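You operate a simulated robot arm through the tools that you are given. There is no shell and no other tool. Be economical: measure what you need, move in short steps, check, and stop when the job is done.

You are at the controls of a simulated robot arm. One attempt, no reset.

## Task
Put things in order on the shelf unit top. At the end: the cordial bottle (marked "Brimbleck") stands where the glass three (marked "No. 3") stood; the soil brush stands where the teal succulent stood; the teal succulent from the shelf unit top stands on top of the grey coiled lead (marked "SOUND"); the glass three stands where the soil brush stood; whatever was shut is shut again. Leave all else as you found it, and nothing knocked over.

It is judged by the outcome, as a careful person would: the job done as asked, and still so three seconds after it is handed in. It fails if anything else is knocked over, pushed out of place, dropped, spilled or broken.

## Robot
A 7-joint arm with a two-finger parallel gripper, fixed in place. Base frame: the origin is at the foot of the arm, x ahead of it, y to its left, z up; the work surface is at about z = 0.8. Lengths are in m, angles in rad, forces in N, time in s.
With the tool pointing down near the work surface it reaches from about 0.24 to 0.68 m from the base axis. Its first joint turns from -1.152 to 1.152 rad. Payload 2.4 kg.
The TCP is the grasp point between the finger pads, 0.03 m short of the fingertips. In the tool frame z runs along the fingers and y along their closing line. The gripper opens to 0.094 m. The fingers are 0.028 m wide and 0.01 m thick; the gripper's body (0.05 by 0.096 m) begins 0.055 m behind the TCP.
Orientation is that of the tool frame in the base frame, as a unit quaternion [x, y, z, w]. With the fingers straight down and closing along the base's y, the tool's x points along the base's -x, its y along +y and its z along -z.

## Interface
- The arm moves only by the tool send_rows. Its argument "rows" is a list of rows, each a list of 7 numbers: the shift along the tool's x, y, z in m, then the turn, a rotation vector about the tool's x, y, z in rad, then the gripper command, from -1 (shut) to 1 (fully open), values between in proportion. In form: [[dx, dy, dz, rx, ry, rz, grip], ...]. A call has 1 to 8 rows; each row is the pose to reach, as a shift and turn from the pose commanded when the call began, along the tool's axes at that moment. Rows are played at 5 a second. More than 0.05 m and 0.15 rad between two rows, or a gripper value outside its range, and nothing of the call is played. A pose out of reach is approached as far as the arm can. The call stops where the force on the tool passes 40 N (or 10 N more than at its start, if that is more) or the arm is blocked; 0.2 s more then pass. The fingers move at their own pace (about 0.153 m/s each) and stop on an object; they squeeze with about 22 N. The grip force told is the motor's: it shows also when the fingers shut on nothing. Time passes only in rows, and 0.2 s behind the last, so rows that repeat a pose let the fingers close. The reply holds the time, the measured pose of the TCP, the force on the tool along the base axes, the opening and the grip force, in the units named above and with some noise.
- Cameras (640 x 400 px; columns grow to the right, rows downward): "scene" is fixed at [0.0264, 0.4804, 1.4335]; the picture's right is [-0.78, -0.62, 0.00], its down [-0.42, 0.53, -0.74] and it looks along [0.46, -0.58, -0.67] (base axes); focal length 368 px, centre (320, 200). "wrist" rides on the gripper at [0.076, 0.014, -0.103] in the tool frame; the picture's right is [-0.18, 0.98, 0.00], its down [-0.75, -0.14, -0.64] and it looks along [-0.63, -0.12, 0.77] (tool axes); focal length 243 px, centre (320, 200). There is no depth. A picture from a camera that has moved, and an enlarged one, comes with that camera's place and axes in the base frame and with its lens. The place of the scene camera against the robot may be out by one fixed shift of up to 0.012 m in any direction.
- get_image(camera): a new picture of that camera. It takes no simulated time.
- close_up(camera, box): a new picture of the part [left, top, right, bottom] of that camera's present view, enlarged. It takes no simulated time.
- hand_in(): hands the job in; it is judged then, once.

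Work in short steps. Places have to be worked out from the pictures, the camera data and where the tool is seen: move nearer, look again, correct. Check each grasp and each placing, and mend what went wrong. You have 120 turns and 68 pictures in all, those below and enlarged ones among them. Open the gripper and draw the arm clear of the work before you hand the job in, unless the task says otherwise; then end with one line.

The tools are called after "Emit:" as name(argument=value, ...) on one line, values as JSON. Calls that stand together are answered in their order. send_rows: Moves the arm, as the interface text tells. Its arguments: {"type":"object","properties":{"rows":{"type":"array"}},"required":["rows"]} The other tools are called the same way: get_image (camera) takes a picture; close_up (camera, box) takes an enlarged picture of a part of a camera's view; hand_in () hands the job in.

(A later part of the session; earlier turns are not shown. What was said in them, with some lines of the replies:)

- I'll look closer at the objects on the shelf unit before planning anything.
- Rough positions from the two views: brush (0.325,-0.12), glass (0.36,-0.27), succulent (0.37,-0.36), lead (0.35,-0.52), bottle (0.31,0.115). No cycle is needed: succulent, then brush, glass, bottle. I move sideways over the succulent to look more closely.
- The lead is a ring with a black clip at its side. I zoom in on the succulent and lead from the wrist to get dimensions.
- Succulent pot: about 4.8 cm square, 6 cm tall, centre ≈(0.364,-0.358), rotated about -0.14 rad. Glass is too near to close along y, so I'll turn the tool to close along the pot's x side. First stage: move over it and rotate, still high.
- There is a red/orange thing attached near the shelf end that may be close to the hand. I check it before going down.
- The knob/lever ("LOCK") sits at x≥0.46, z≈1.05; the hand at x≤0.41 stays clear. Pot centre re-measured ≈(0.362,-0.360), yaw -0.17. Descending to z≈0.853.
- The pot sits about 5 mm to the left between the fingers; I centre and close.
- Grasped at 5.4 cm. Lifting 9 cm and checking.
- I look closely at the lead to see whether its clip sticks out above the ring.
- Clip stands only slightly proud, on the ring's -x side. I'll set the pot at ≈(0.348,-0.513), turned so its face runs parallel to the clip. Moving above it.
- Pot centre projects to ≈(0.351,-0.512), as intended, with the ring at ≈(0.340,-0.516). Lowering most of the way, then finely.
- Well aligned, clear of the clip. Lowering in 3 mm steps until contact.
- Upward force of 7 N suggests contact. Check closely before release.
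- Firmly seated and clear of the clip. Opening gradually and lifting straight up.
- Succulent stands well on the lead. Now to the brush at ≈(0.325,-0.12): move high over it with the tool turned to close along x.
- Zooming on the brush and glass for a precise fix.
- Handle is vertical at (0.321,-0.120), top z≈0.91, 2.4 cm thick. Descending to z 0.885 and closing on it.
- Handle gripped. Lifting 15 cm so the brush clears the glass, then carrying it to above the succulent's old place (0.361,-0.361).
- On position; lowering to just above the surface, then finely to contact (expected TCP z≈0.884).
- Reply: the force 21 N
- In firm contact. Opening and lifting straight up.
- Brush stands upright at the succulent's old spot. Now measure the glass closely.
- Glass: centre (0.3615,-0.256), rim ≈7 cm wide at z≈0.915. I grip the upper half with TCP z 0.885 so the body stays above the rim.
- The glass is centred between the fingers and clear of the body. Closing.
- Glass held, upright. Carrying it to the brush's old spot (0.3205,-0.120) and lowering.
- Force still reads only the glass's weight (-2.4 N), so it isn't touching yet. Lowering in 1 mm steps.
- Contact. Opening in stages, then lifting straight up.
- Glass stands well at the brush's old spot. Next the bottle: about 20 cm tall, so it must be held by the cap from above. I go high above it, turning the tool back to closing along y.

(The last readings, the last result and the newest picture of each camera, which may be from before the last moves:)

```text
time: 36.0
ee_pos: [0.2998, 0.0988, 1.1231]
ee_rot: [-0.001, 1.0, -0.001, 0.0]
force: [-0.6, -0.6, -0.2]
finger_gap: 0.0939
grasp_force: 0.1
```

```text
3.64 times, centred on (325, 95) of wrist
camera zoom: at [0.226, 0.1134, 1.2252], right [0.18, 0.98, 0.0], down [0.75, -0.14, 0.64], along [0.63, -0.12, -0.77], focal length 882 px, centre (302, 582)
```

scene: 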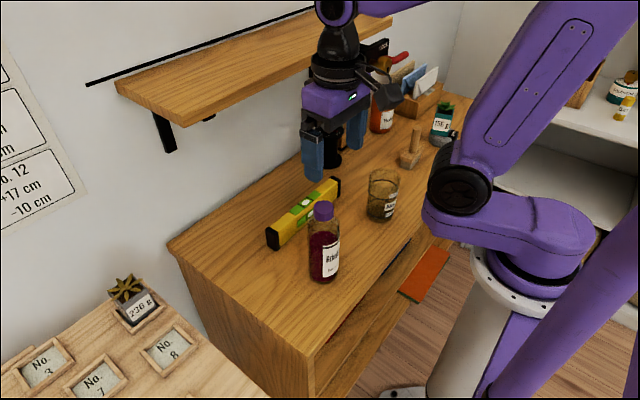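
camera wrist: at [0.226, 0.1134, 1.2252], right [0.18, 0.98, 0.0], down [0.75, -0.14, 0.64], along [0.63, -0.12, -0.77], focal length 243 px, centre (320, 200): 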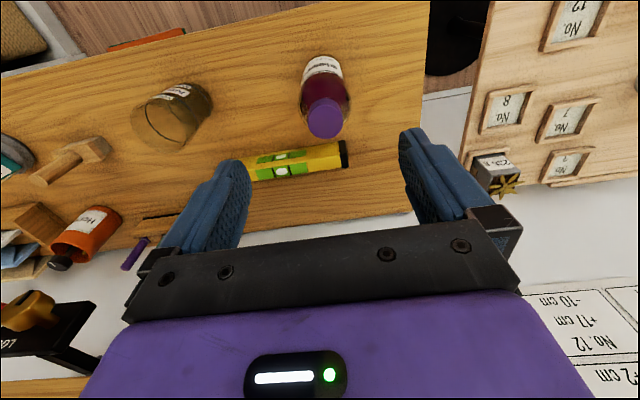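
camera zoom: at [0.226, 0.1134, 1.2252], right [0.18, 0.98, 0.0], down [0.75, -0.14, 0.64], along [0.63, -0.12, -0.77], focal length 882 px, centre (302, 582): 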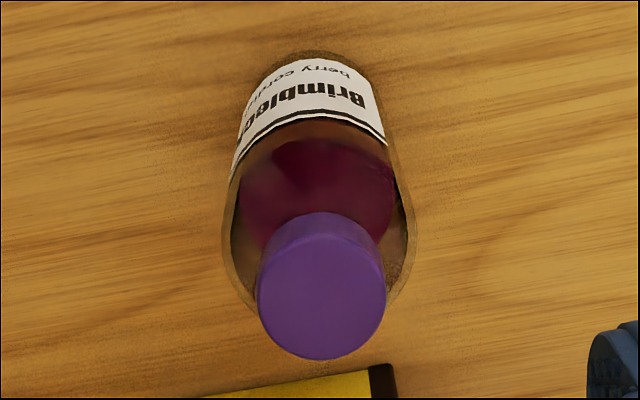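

Cap ≈(0.322,0.1005), top z≈0.985, ~3.7 cm wide. Move above it at z 1.05 and recheck.

Emit:
send_rows(rows=[[-0.011, 0.001, 0.025, 0, 0, 0, 0.6], [-0.022, 0.0017, 0.05, 0, 0, 0, 0.3], [-0.022, 0.0017, 0.07, 0, 0, 0, 0.3], [-0.022, 0.0017, 0.07, 0, 0, 0, 0.3]])

Emit:
get_image(camera="wrist")

Emit:
close_up(camera="scene", box=[260, 120, 400, 220])

```text
time: 37.0
ee_pos: [0.3208, 0.1, 1.054]
ee_rot: [-0.001, 1.0, 0.0, 0.0]
force: [-1.1, -0.5, 0.0]
finger_gap: 0.061
grasp_force: 0.1
```

```text
25 pictures are left
camera wrist: at [0.2463, 0.1159, 1.1568], right [0.18, 0.98, 0.0], down [0.75, -0.14, 0.64], along [0.63, -0.12, -0.77], focal length 243 px, centre (320, 200)
```

wrist: 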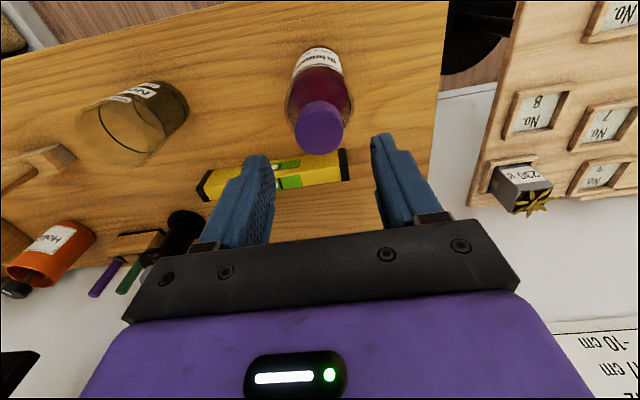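

```text
4.00 times, centred on (330, 170) of scene
camera zoom: at [0.0264, 0.4804, 1.4335], right [-0.78, -0.62, 0.0], down [-0.42, 0.53, -0.74], along [0.46, -0.58, -0.67], focal length 1474 px, centre (280, 320)
```

zoom: 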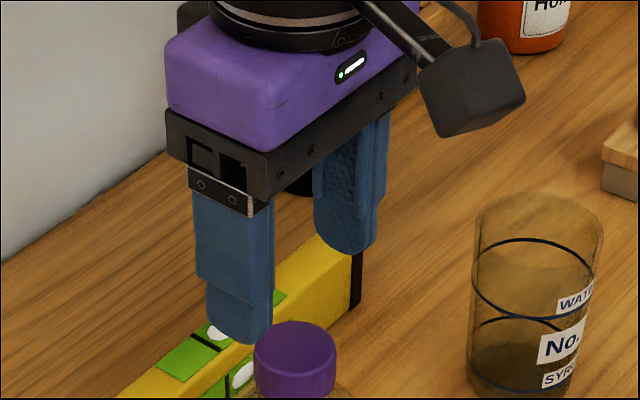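

Combining base edge and cap gives the bottle axis ≈(0.323,0.101), cap top z≈0.978, cap about 3 cm tall. Descend to TCP z 0.975 so the tips stay above the shoulder.

Emit:
send_rows(rows=[[-0.002, 0.001, 0.03, 0, 0, 0, 0.4], [-0.002, 0.001, 0.055, 0, 0, 0, 0.4], [-0.002, 0.001, 0.07, 0, 0, 0, 0.4], [-0.002, 0.001, 0.078, 0, 0, 0, 0.4], [-0.002, 0.001, 0.078, 0, 0, 0, 0.4]])

Emit:
get_image(camera="wrist")

Emit:
close_up(camera="scene", box=[270, 160, 390, 250])

```text
time: 38.2
ee_pos: [0.3225, 0.1014, 0.9759]
ee_rot: [-0.001, 1.0, 0.0, 0.0]
force: [-0.4, 0.6, 0.5]
finger_gap: 0.066
grasp_force: 0.0
```

```text
23 pictures are left
camera wrist: at [0.248, 0.1168, 1.0787], right [0.18, 0.98, 0.0], down [0.75, -0.14, 0.64], along [0.63, -0.12, -0.77], focal length 243 px, centre (320, 200)
```

wrist: 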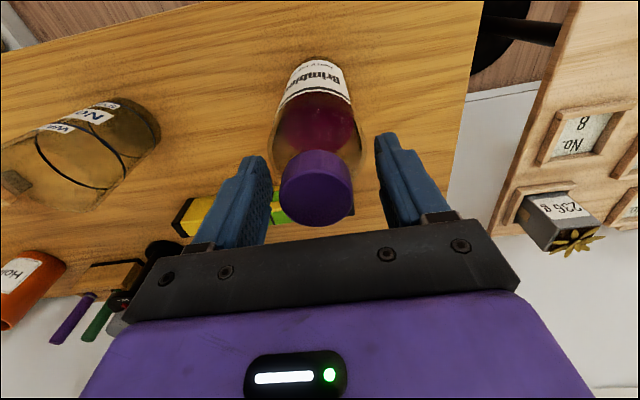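

```text
4.44 times, centred on (330, 205) of scene
camera zoom: at [0.0264, 0.4804, 1.4335], right [-0.78, -0.62, 0.0], down [-0.42, 0.53, -0.74], along [0.46, -0.58, -0.67], focal length 1638 px, centre (276, 178)
```

zoom: 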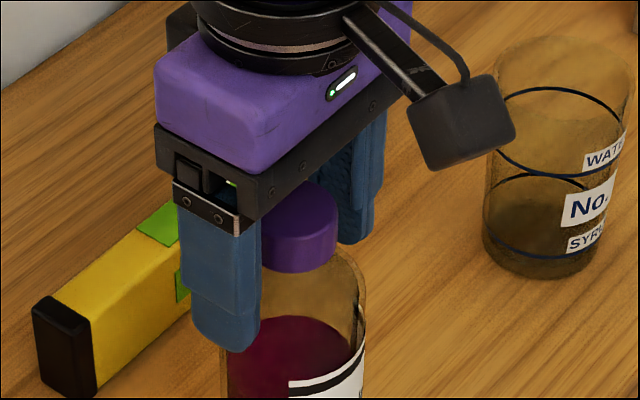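

Cap top is ≈0.982 and its lower edge ≈0.955; I raise 5 mm so the fingertips grip only the cap, nudge +2 mm in x, and close.

Emit:
send_rows(rows=[[-0.002, -0.001, -0.005, 0, 0, 0, 0.4], [-0.002, -0.001, -0.005, 0, 0, 0, 0], [-0.002, -0.001, -0.005, 0, 0, 0, -0.5], [-0.002, -0.001, -0.005, 0, 0, 0, -1], [-0.002, -0.001, -0.005, 0, 0, 0, -1]])

Emit:
close_up(camera="scene", box=[270, 160, 390, 290])

```text
time: 39.2
ee_pos: [0.3267, 0.1006, 0.983]
ee_rot: [0.0, 1.0, 0.001, 0.003]
force: [-6.4, -1.7, 45.3]
finger_gap: 0.0409
grasp_force: 22.0
stopped in row 4: the force on the tool passed its limit (the readings are from after the stop); the commanded pose is now the measured one
```

```text
3.08 times, centred on (330, 225) of scene
camera zoom: at [0.0257, 0.4802, 1.4336], right [-0.78, -0.62, 0.0], down [-0.42, 0.53, -0.74], along [0.46, -0.58, -0.67], focal length 1134 px, centre (289, 123)
```

zoom: 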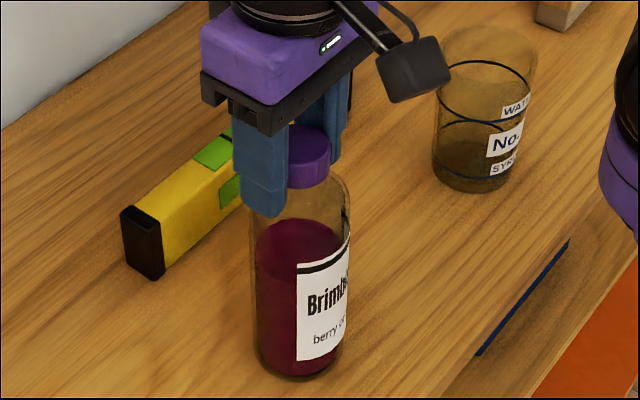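

A 45 N upward push: the tips are wedging on the shoulder. Open and raise a bit.

Emit:
send_rows(rows=[[0, 0, 0, 0, 0, 0, 0.2], [0, 0, 0, 0, 0, 0, 0.2], [0, 0, -0.008, 0, 0, 0, 0.2], [0, 0, -0.008, 0, 0, 0, 0.2]])

Emit:
get_image(camera="wrist")

Emit:
close_up(camera="scene", box=[270, 160, 390, 290])

```text
time: 40.2
ee_pos: [0.3257, 0.1014, 0.9894]
ee_rot: [-0.001, 1.0, 0.0, 0.002]
force: [-0.1, 0.3, -1.9]
finger_gap: 0.0562
grasp_force: 0.0
```

```text
20 pictures are left
camera wrist: at [0.251, 0.1153, 1.0924], right [0.18, 0.98, 0.0], down [0.75, -0.14, 0.64], along [0.63, -0.12, -0.77], focal length 243 px, centre (320, 200)
```

wrist: 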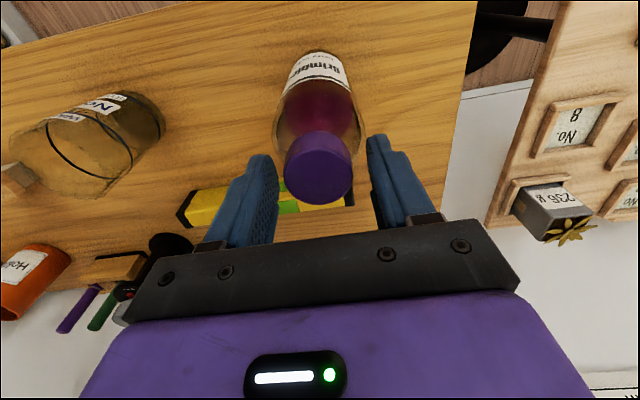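

```text
3.08 times, centred on (330, 225) of scene
camera zoom: at [0.0264, 0.4804, 1.4335], right [-0.78, -0.62, 0.0], down [-0.42, 0.53, -0.74], along [0.46, -0.58, -0.67], focal length 1134 px, centre (289, 123)
```

zoom: 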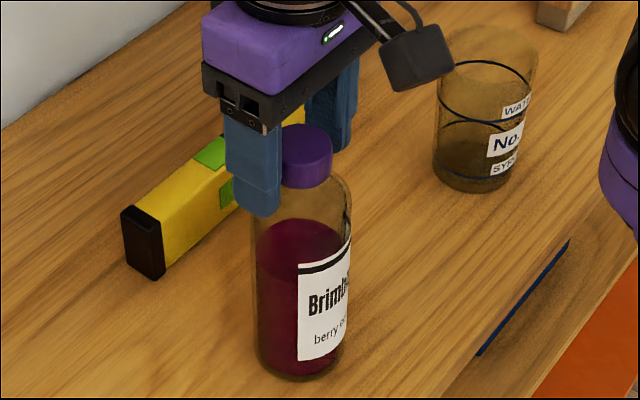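

Re-triangulated: cap top ≈0.984, cap bottom ≈0.962. So tips must be at ≥0.962: TCP z 0.994. Raise 3 mm and close.

Emit:
send_rows(rows=[[0, 0, -0.003, 0, 0, 0, 0.2], [0, 0, -0.003, 0, 0, 0, 0], [0, 0, -0.003, 0, 0, 0, -0.3], [0, 0, -0.003, 0, 0, 0, -1], [0, 0, -0.003, 0, 0, 0, -1]])

Emit:
close_up(camera="scene", box=[270, 160, 390, 290])

```text
time: 41.4
ee_pos: [0.3264, 0.1002, 0.9915]
ee_rot: [0.0, 1.0, 0.0, 0.002]
force: [-0.1, -0.3, 0.4]
finger_gap: 0.0353
grasp_force: 21.6
```

```text
3.08 times, centred on (330, 225) of scene
camera zoom: at [0.0264, 0.4804, 1.4335], right [-0.78, -0.62, 0.0], down [-0.42, 0.53, -0.74], along [0.46, -0.58, -0.67], focal length 1134 px, centre (289, 123)
```

zoom: 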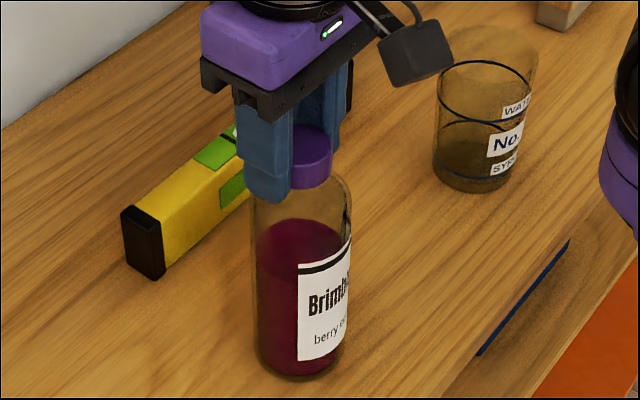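

Clean grip: 3.5 cm gap and no residual force. Test lift of 2 cm.

Emit:
send_rows(rows=[[0, 0, -0.005, 0, 0, 0, -1], [0, 0, -0.012, 0, 0, 0, -1], [0, 0, -0.02, 0, 0, 0, -1], [0, 0, -0.02, 0, 0, 0, -1]])

Emit:
get_image(camera="wrist")

Emit:
close_up(camera="scene", box=[270, 160, 390, 290])

```text
time: 42.4
ee_pos: [0.3257, 0.0997, 1.0136]
ee_rot: [-0.001, 1.0, -0.001, 0.001]
force: [-0.6, -0.5, -5.3]
finger_gap: 0.0343
grasp_force: 21.6
```

```text
17 pictures are left
camera wrist: at [0.2515, 0.1157, 1.1152], right [0.18, 0.98, 0.0], down [0.75, -0.14, 0.64], along [0.63, -0.12, -0.77], focal length 243 px, centre (320, 200)
```

wrist: 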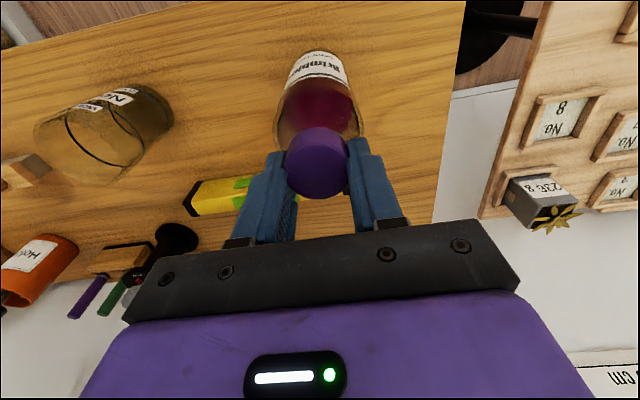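

```text
3.08 times, centred on (330, 225) of scene
camera zoom: at [0.0264, 0.4804, 1.4335], right [-0.78, -0.62, 0.0], down [-0.42, 0.53, -0.74], along [0.46, -0.58, -0.67], focal length 1134 px, centre (289, 123)
```

zoom: 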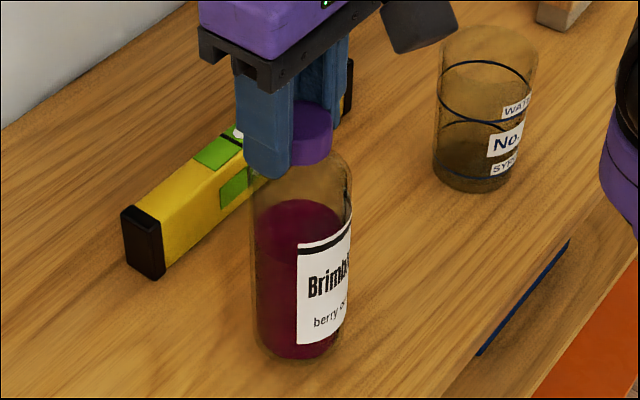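

Bottle is held, hanging straight (≈5.5 N). Lifting further 12.5 cm so it clears the glass, and checking for slip.

Emit:
send_rows(rows=[[0, 0, -0.02, 0, 0, 0, -1], [0, 0, -0.04, 0, 0, 0, -1], [0, 0, -0.06, 0, 0, 0, -1], [0, 0, -0.08, 0, 0, 0, -1], [0, 0, -0.1, 0, 0, 0, -1], [0, 0, -0.125, 0, 0, 0, -1], [0, 0, -0.125, 0, 0, 0, -1]])

Emit:
get_image(camera="scene")

```text
time: 44.0
ee_pos: [0.326, 0.1005, 1.1376]
ee_rot: [0.0, 1.0, 0.0, 0.001]
force: [0.2, -0.3, -3.9]
finger_gap: 0.0343
grasp_force: 22.6
```

```text
15 pictures are left
```

scene: 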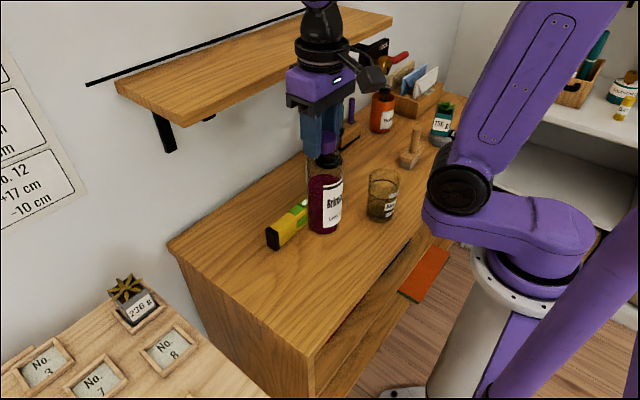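

No slip; bottle bottom ≈0.945, above the glass rim (0.92). Carrying it across to the glass's old spot in smooth steps.

Emit:
send_rows(rows=[[-0.002, -0.02, 0, 0, 0, 0, -1], [-0.005, -0.05, 0, 0, 0, 0, -1], [-0.009, -0.085, 0, 0, 0, 0, -1], [-0.013, -0.12, 0, 0, 0, 0, -1], [-0.017, -0.155, 0, 0, 0, 0, -1], [-0.021, -0.19, 0, 0, 0, 0, -1], [-0.0235, -0.22, 0, 0, 0, 0, -1], [-0.025, -0.24, 0, 0, 0, 0, -1]])

Emit:
send_rows(rows=[[-0.002, -0.025, 0, 0, 0, 0, -1], [-0.005, -0.055, 0, 0, 0, 0, -1], [-0.009, -0.085, 0, 0, 0, 0, -1], [-0.012, -0.105, 0, 0, 0, 0, -1], [-0.0127, -0.116, 0, 0, 0, 0, -1], [-0.0127, -0.116, 0, 0, 0, 0, -1]])

Emit:
get_image(camera="scene")

Emit:
get_image(camera="wrist")

```text
time: 45.8
ee_pos: [0.3509, -0.1396, 1.1357]
ee_rot: [0.0, 1.0, 0.0, 0.002]
force: [1.2, -0.2, -4.5]
finger_gap: 0.0341
grasp_force: 22.2
```

```text
time: 47.2
ee_pos: [0.3612, -0.2561, 1.1377]
ee_rot: [0.001, 1.0, 0.0, 0.001]
force: [-0.5, 0.0, -4.3]
finger_gap: 0.0342
grasp_force: 22.1
```

```text
14 pictures are left
```

scene: 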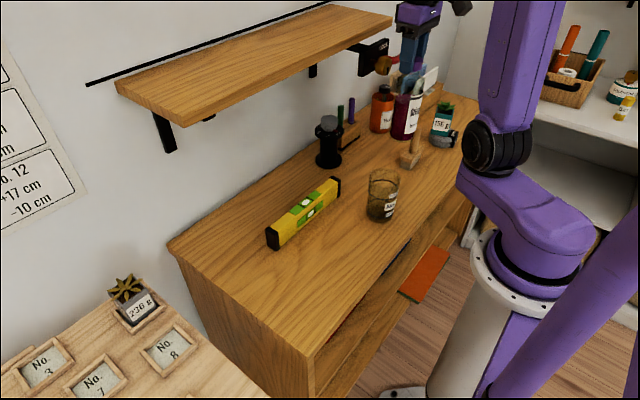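

```text
13 pictures are left
camera wrist: at [0.2877, -0.2418, 1.2401], right [0.18, 0.98, 0.0], down [0.75, -0.14, 0.64], along [0.63, -0.12, -0.77], focal length 243 px, centre (320, 200)
```

wrist: 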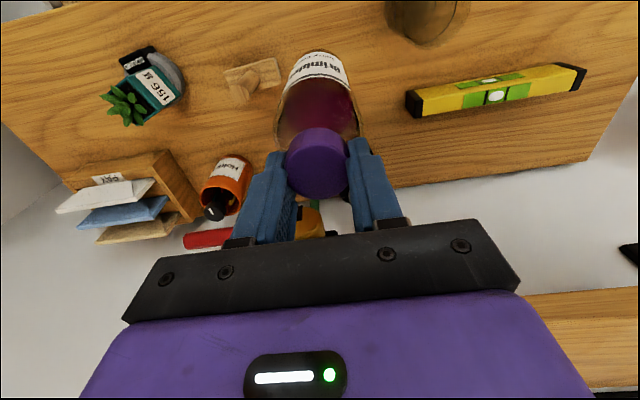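

Above the glass's old spot, clear of brush and knob. Lowering to near the surface.

Emit:
send_rows(rows=[[0, 0, 0.02, 0, 0, 0, -1], [0, 0, 0.045, 0, 0, 0, -1], [0, 0, 0.07, 0, 0, 0, -1], [0, 0, 0.095, 0, 0, 0, -1], [0, 0, 0.12, 0, 0, 0, -1], [0, 0, 0.132, 0, 0, 0, -1], [0, 0, 0.137, 0, 0, 0, -1], [0, 0, 0.137, 0, 0, 0, -1]])

Emit:
close_up(camera="scene", box=[340, 90, 460, 210])

```text
time: 49.0
ee_pos: [0.3635, -0.2553, 0.9987]
ee_rot: [0.001, 1.0, 0.0, 0.001]
force: [-0.1, -0.6, -4.3]
finger_gap: 0.0339
grasp_force: 22.1
```

```text
3.33 times, centred on (400, 150) of scene
camera zoom: at [0.0264, 0.4804, 1.4335], right [-0.78, -0.62, 0.0], down [-0.42, 0.53, -0.74], along [0.46, -0.58, -0.67], focal length 1228 px, centre (53, 367)
```

zoom: 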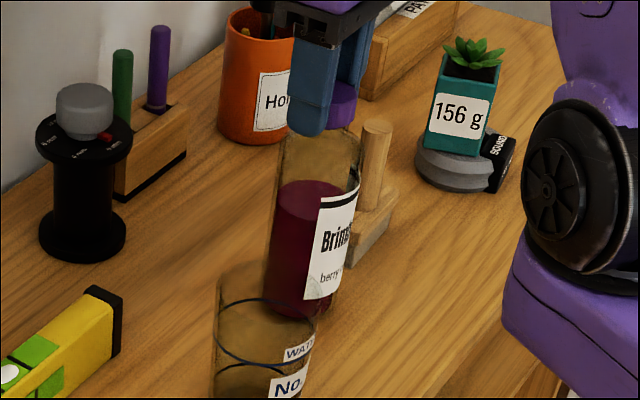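

Lowering in 1–2 mm steps to contact.

Emit:
send_rows(rows=[[0, 0, 0.002, 0, 0, 0, -1], [0, 0, 0.004, 0, 0, 0, -1], [0, 0, 0.006, 0, 0, 0, -1], [0, 0, 0.0075, 0, 0, 0, -1], [0, 0, 0.0075, 0, 0, 0, -1]])

```text
time: 50.4
ee_pos: [0.365, -0.2557, 0.9937]
ee_rot: [-0.001, 1.0, -0.001, 0.003]
force: [-1.7, 2.0, 10.3]
finger_gap: 0.0343
grasp_force: 21.9
stopped in row 5: the force on the tool passed its limit (the readings are from after the stop); the commanded pose is now the measured one
```

Contact reached (arm stopped itself, now 10 N). Opening gently in place, then lifting straight up.

Emit:
send_rows(rows=[[0, 0, 0, 0, 0, 0, -0.2], [0, 0, 0, 0, 0, 0, 0.1], [0, 0, 0, 0, 0, 0, 0.3], [0, 0, 0, 0, 0, 0, 0.3]])

Emit:
send_rows(rows=[[0, 0, -0.02, 0, 0, 0, 0.3], [0, 0, -0.05, 0, 0, 0, 0.3], [0, 0, -0.08, 0, 0, 0, 0.3], [0, 0, -0.11, 0, 0, 0, 0.3], [0, 0, -0.11, 0, 0, 0, 0.3]])

Emit:
get_image(camera="scene")

Emit:
get_image(camera="wrist")

```text
time: 51.4
ee_pos: [0.3638, -0.2568, 0.995]
ee_rot: [-0.001, 1.0, -0.001, 0.003]
force: [-0.2, 0.4, -0.6]
finger_gap: 0.061
grasp_force: 0.1
```

```text
time: 52.5
ee_pos: [0.3631, -0.2571, 1.1047]
ee_rot: [0.0, 1.0, -0.001, 0.003]
force: [0.4, -1.3, -0.2]
finger_gap: 0.061
grasp_force: 0.1
```

```text
11 pictures are left
```

scene: 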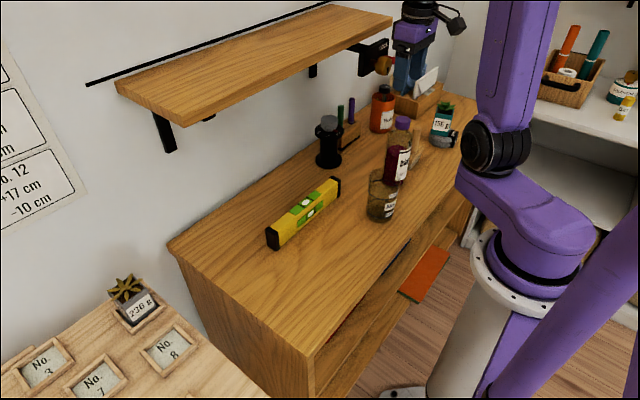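

```text
10 pictures are left
camera wrist: at [0.2891, -0.2402, 1.2068], right [0.18, 0.98, 0.0], down [0.75, -0.14, 0.65], along [0.64, -0.12, -0.76], focal length 243 px, centre (320, 200)
```

wrist: 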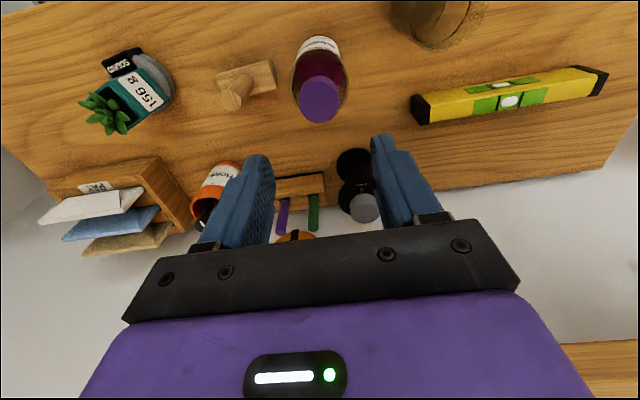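

All four items stand where wanted. I draw the arm clear over the empty part of the top and take a final check.

Emit:
send_rows(rows=[[0.014, 0.045, 0, 0, 0, 0, 0.6], [0.028, 0.09, 0, 0, 0, 0, 1], [0.042, 0.135, 0, 0, 0, 0, 1], [0.056, 0.18, 0, 0, 0, 0, 1], [0.07, 0.225, 0, 0, 0, 0, 1], [0.08, 0.26, 0, 0, 0, 0, 1], [0.08, 0.29, 0, 0, 0, 0, 1], [0.08, 0.29, 0, 0, 0, 0, 1]])

Emit:
close_up(camera="scene", box=[320, 80, 480, 240])

Emit:
get_image(camera="scene")

```text
time: 54.4
ee_pos: [0.2831, 0.0359, 1.1017]
ee_rot: [-0.001, 1.0, 0.0, 0.003]
force: [0.1, -0.4, 0.3]
finger_gap: 0.0939
grasp_force: 0.1
```

```text
2.50 times, centred on (400, 160) of scene
camera zoom: at [0.0263, 0.4804, 1.4335], right [-0.78, -0.62, 0.0], down [-0.42, 0.53, -0.74], along [0.46, -0.58, -0.67], focal length 921 px, centre (120, 300)
```

zoom: 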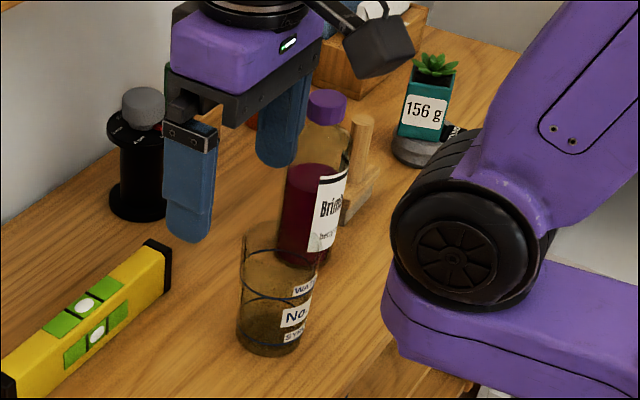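

```text
8 pictures are left
```

scene: 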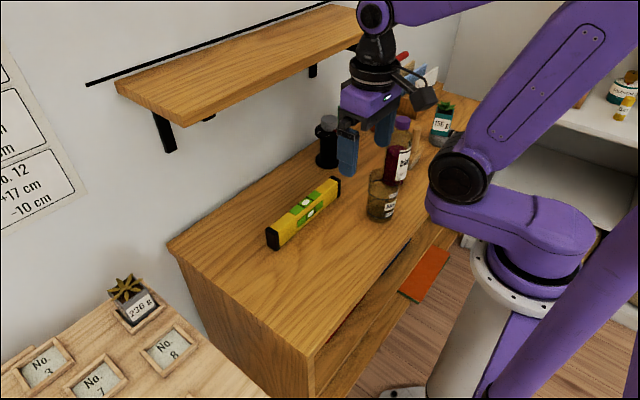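

Everything stands upright in its place, nothing else has moved, the gripper is open and the arm is clear. Handing in.

Emit:
hand_in()

```text
The job is handed in.
```

The job is done and handed in: the succulent is on the lead, the brush is where the succulent stood, the glass is where the brush stood, and the bottle is where the glass stood, all upright; I opened nothing, so there was nothing to shut again.
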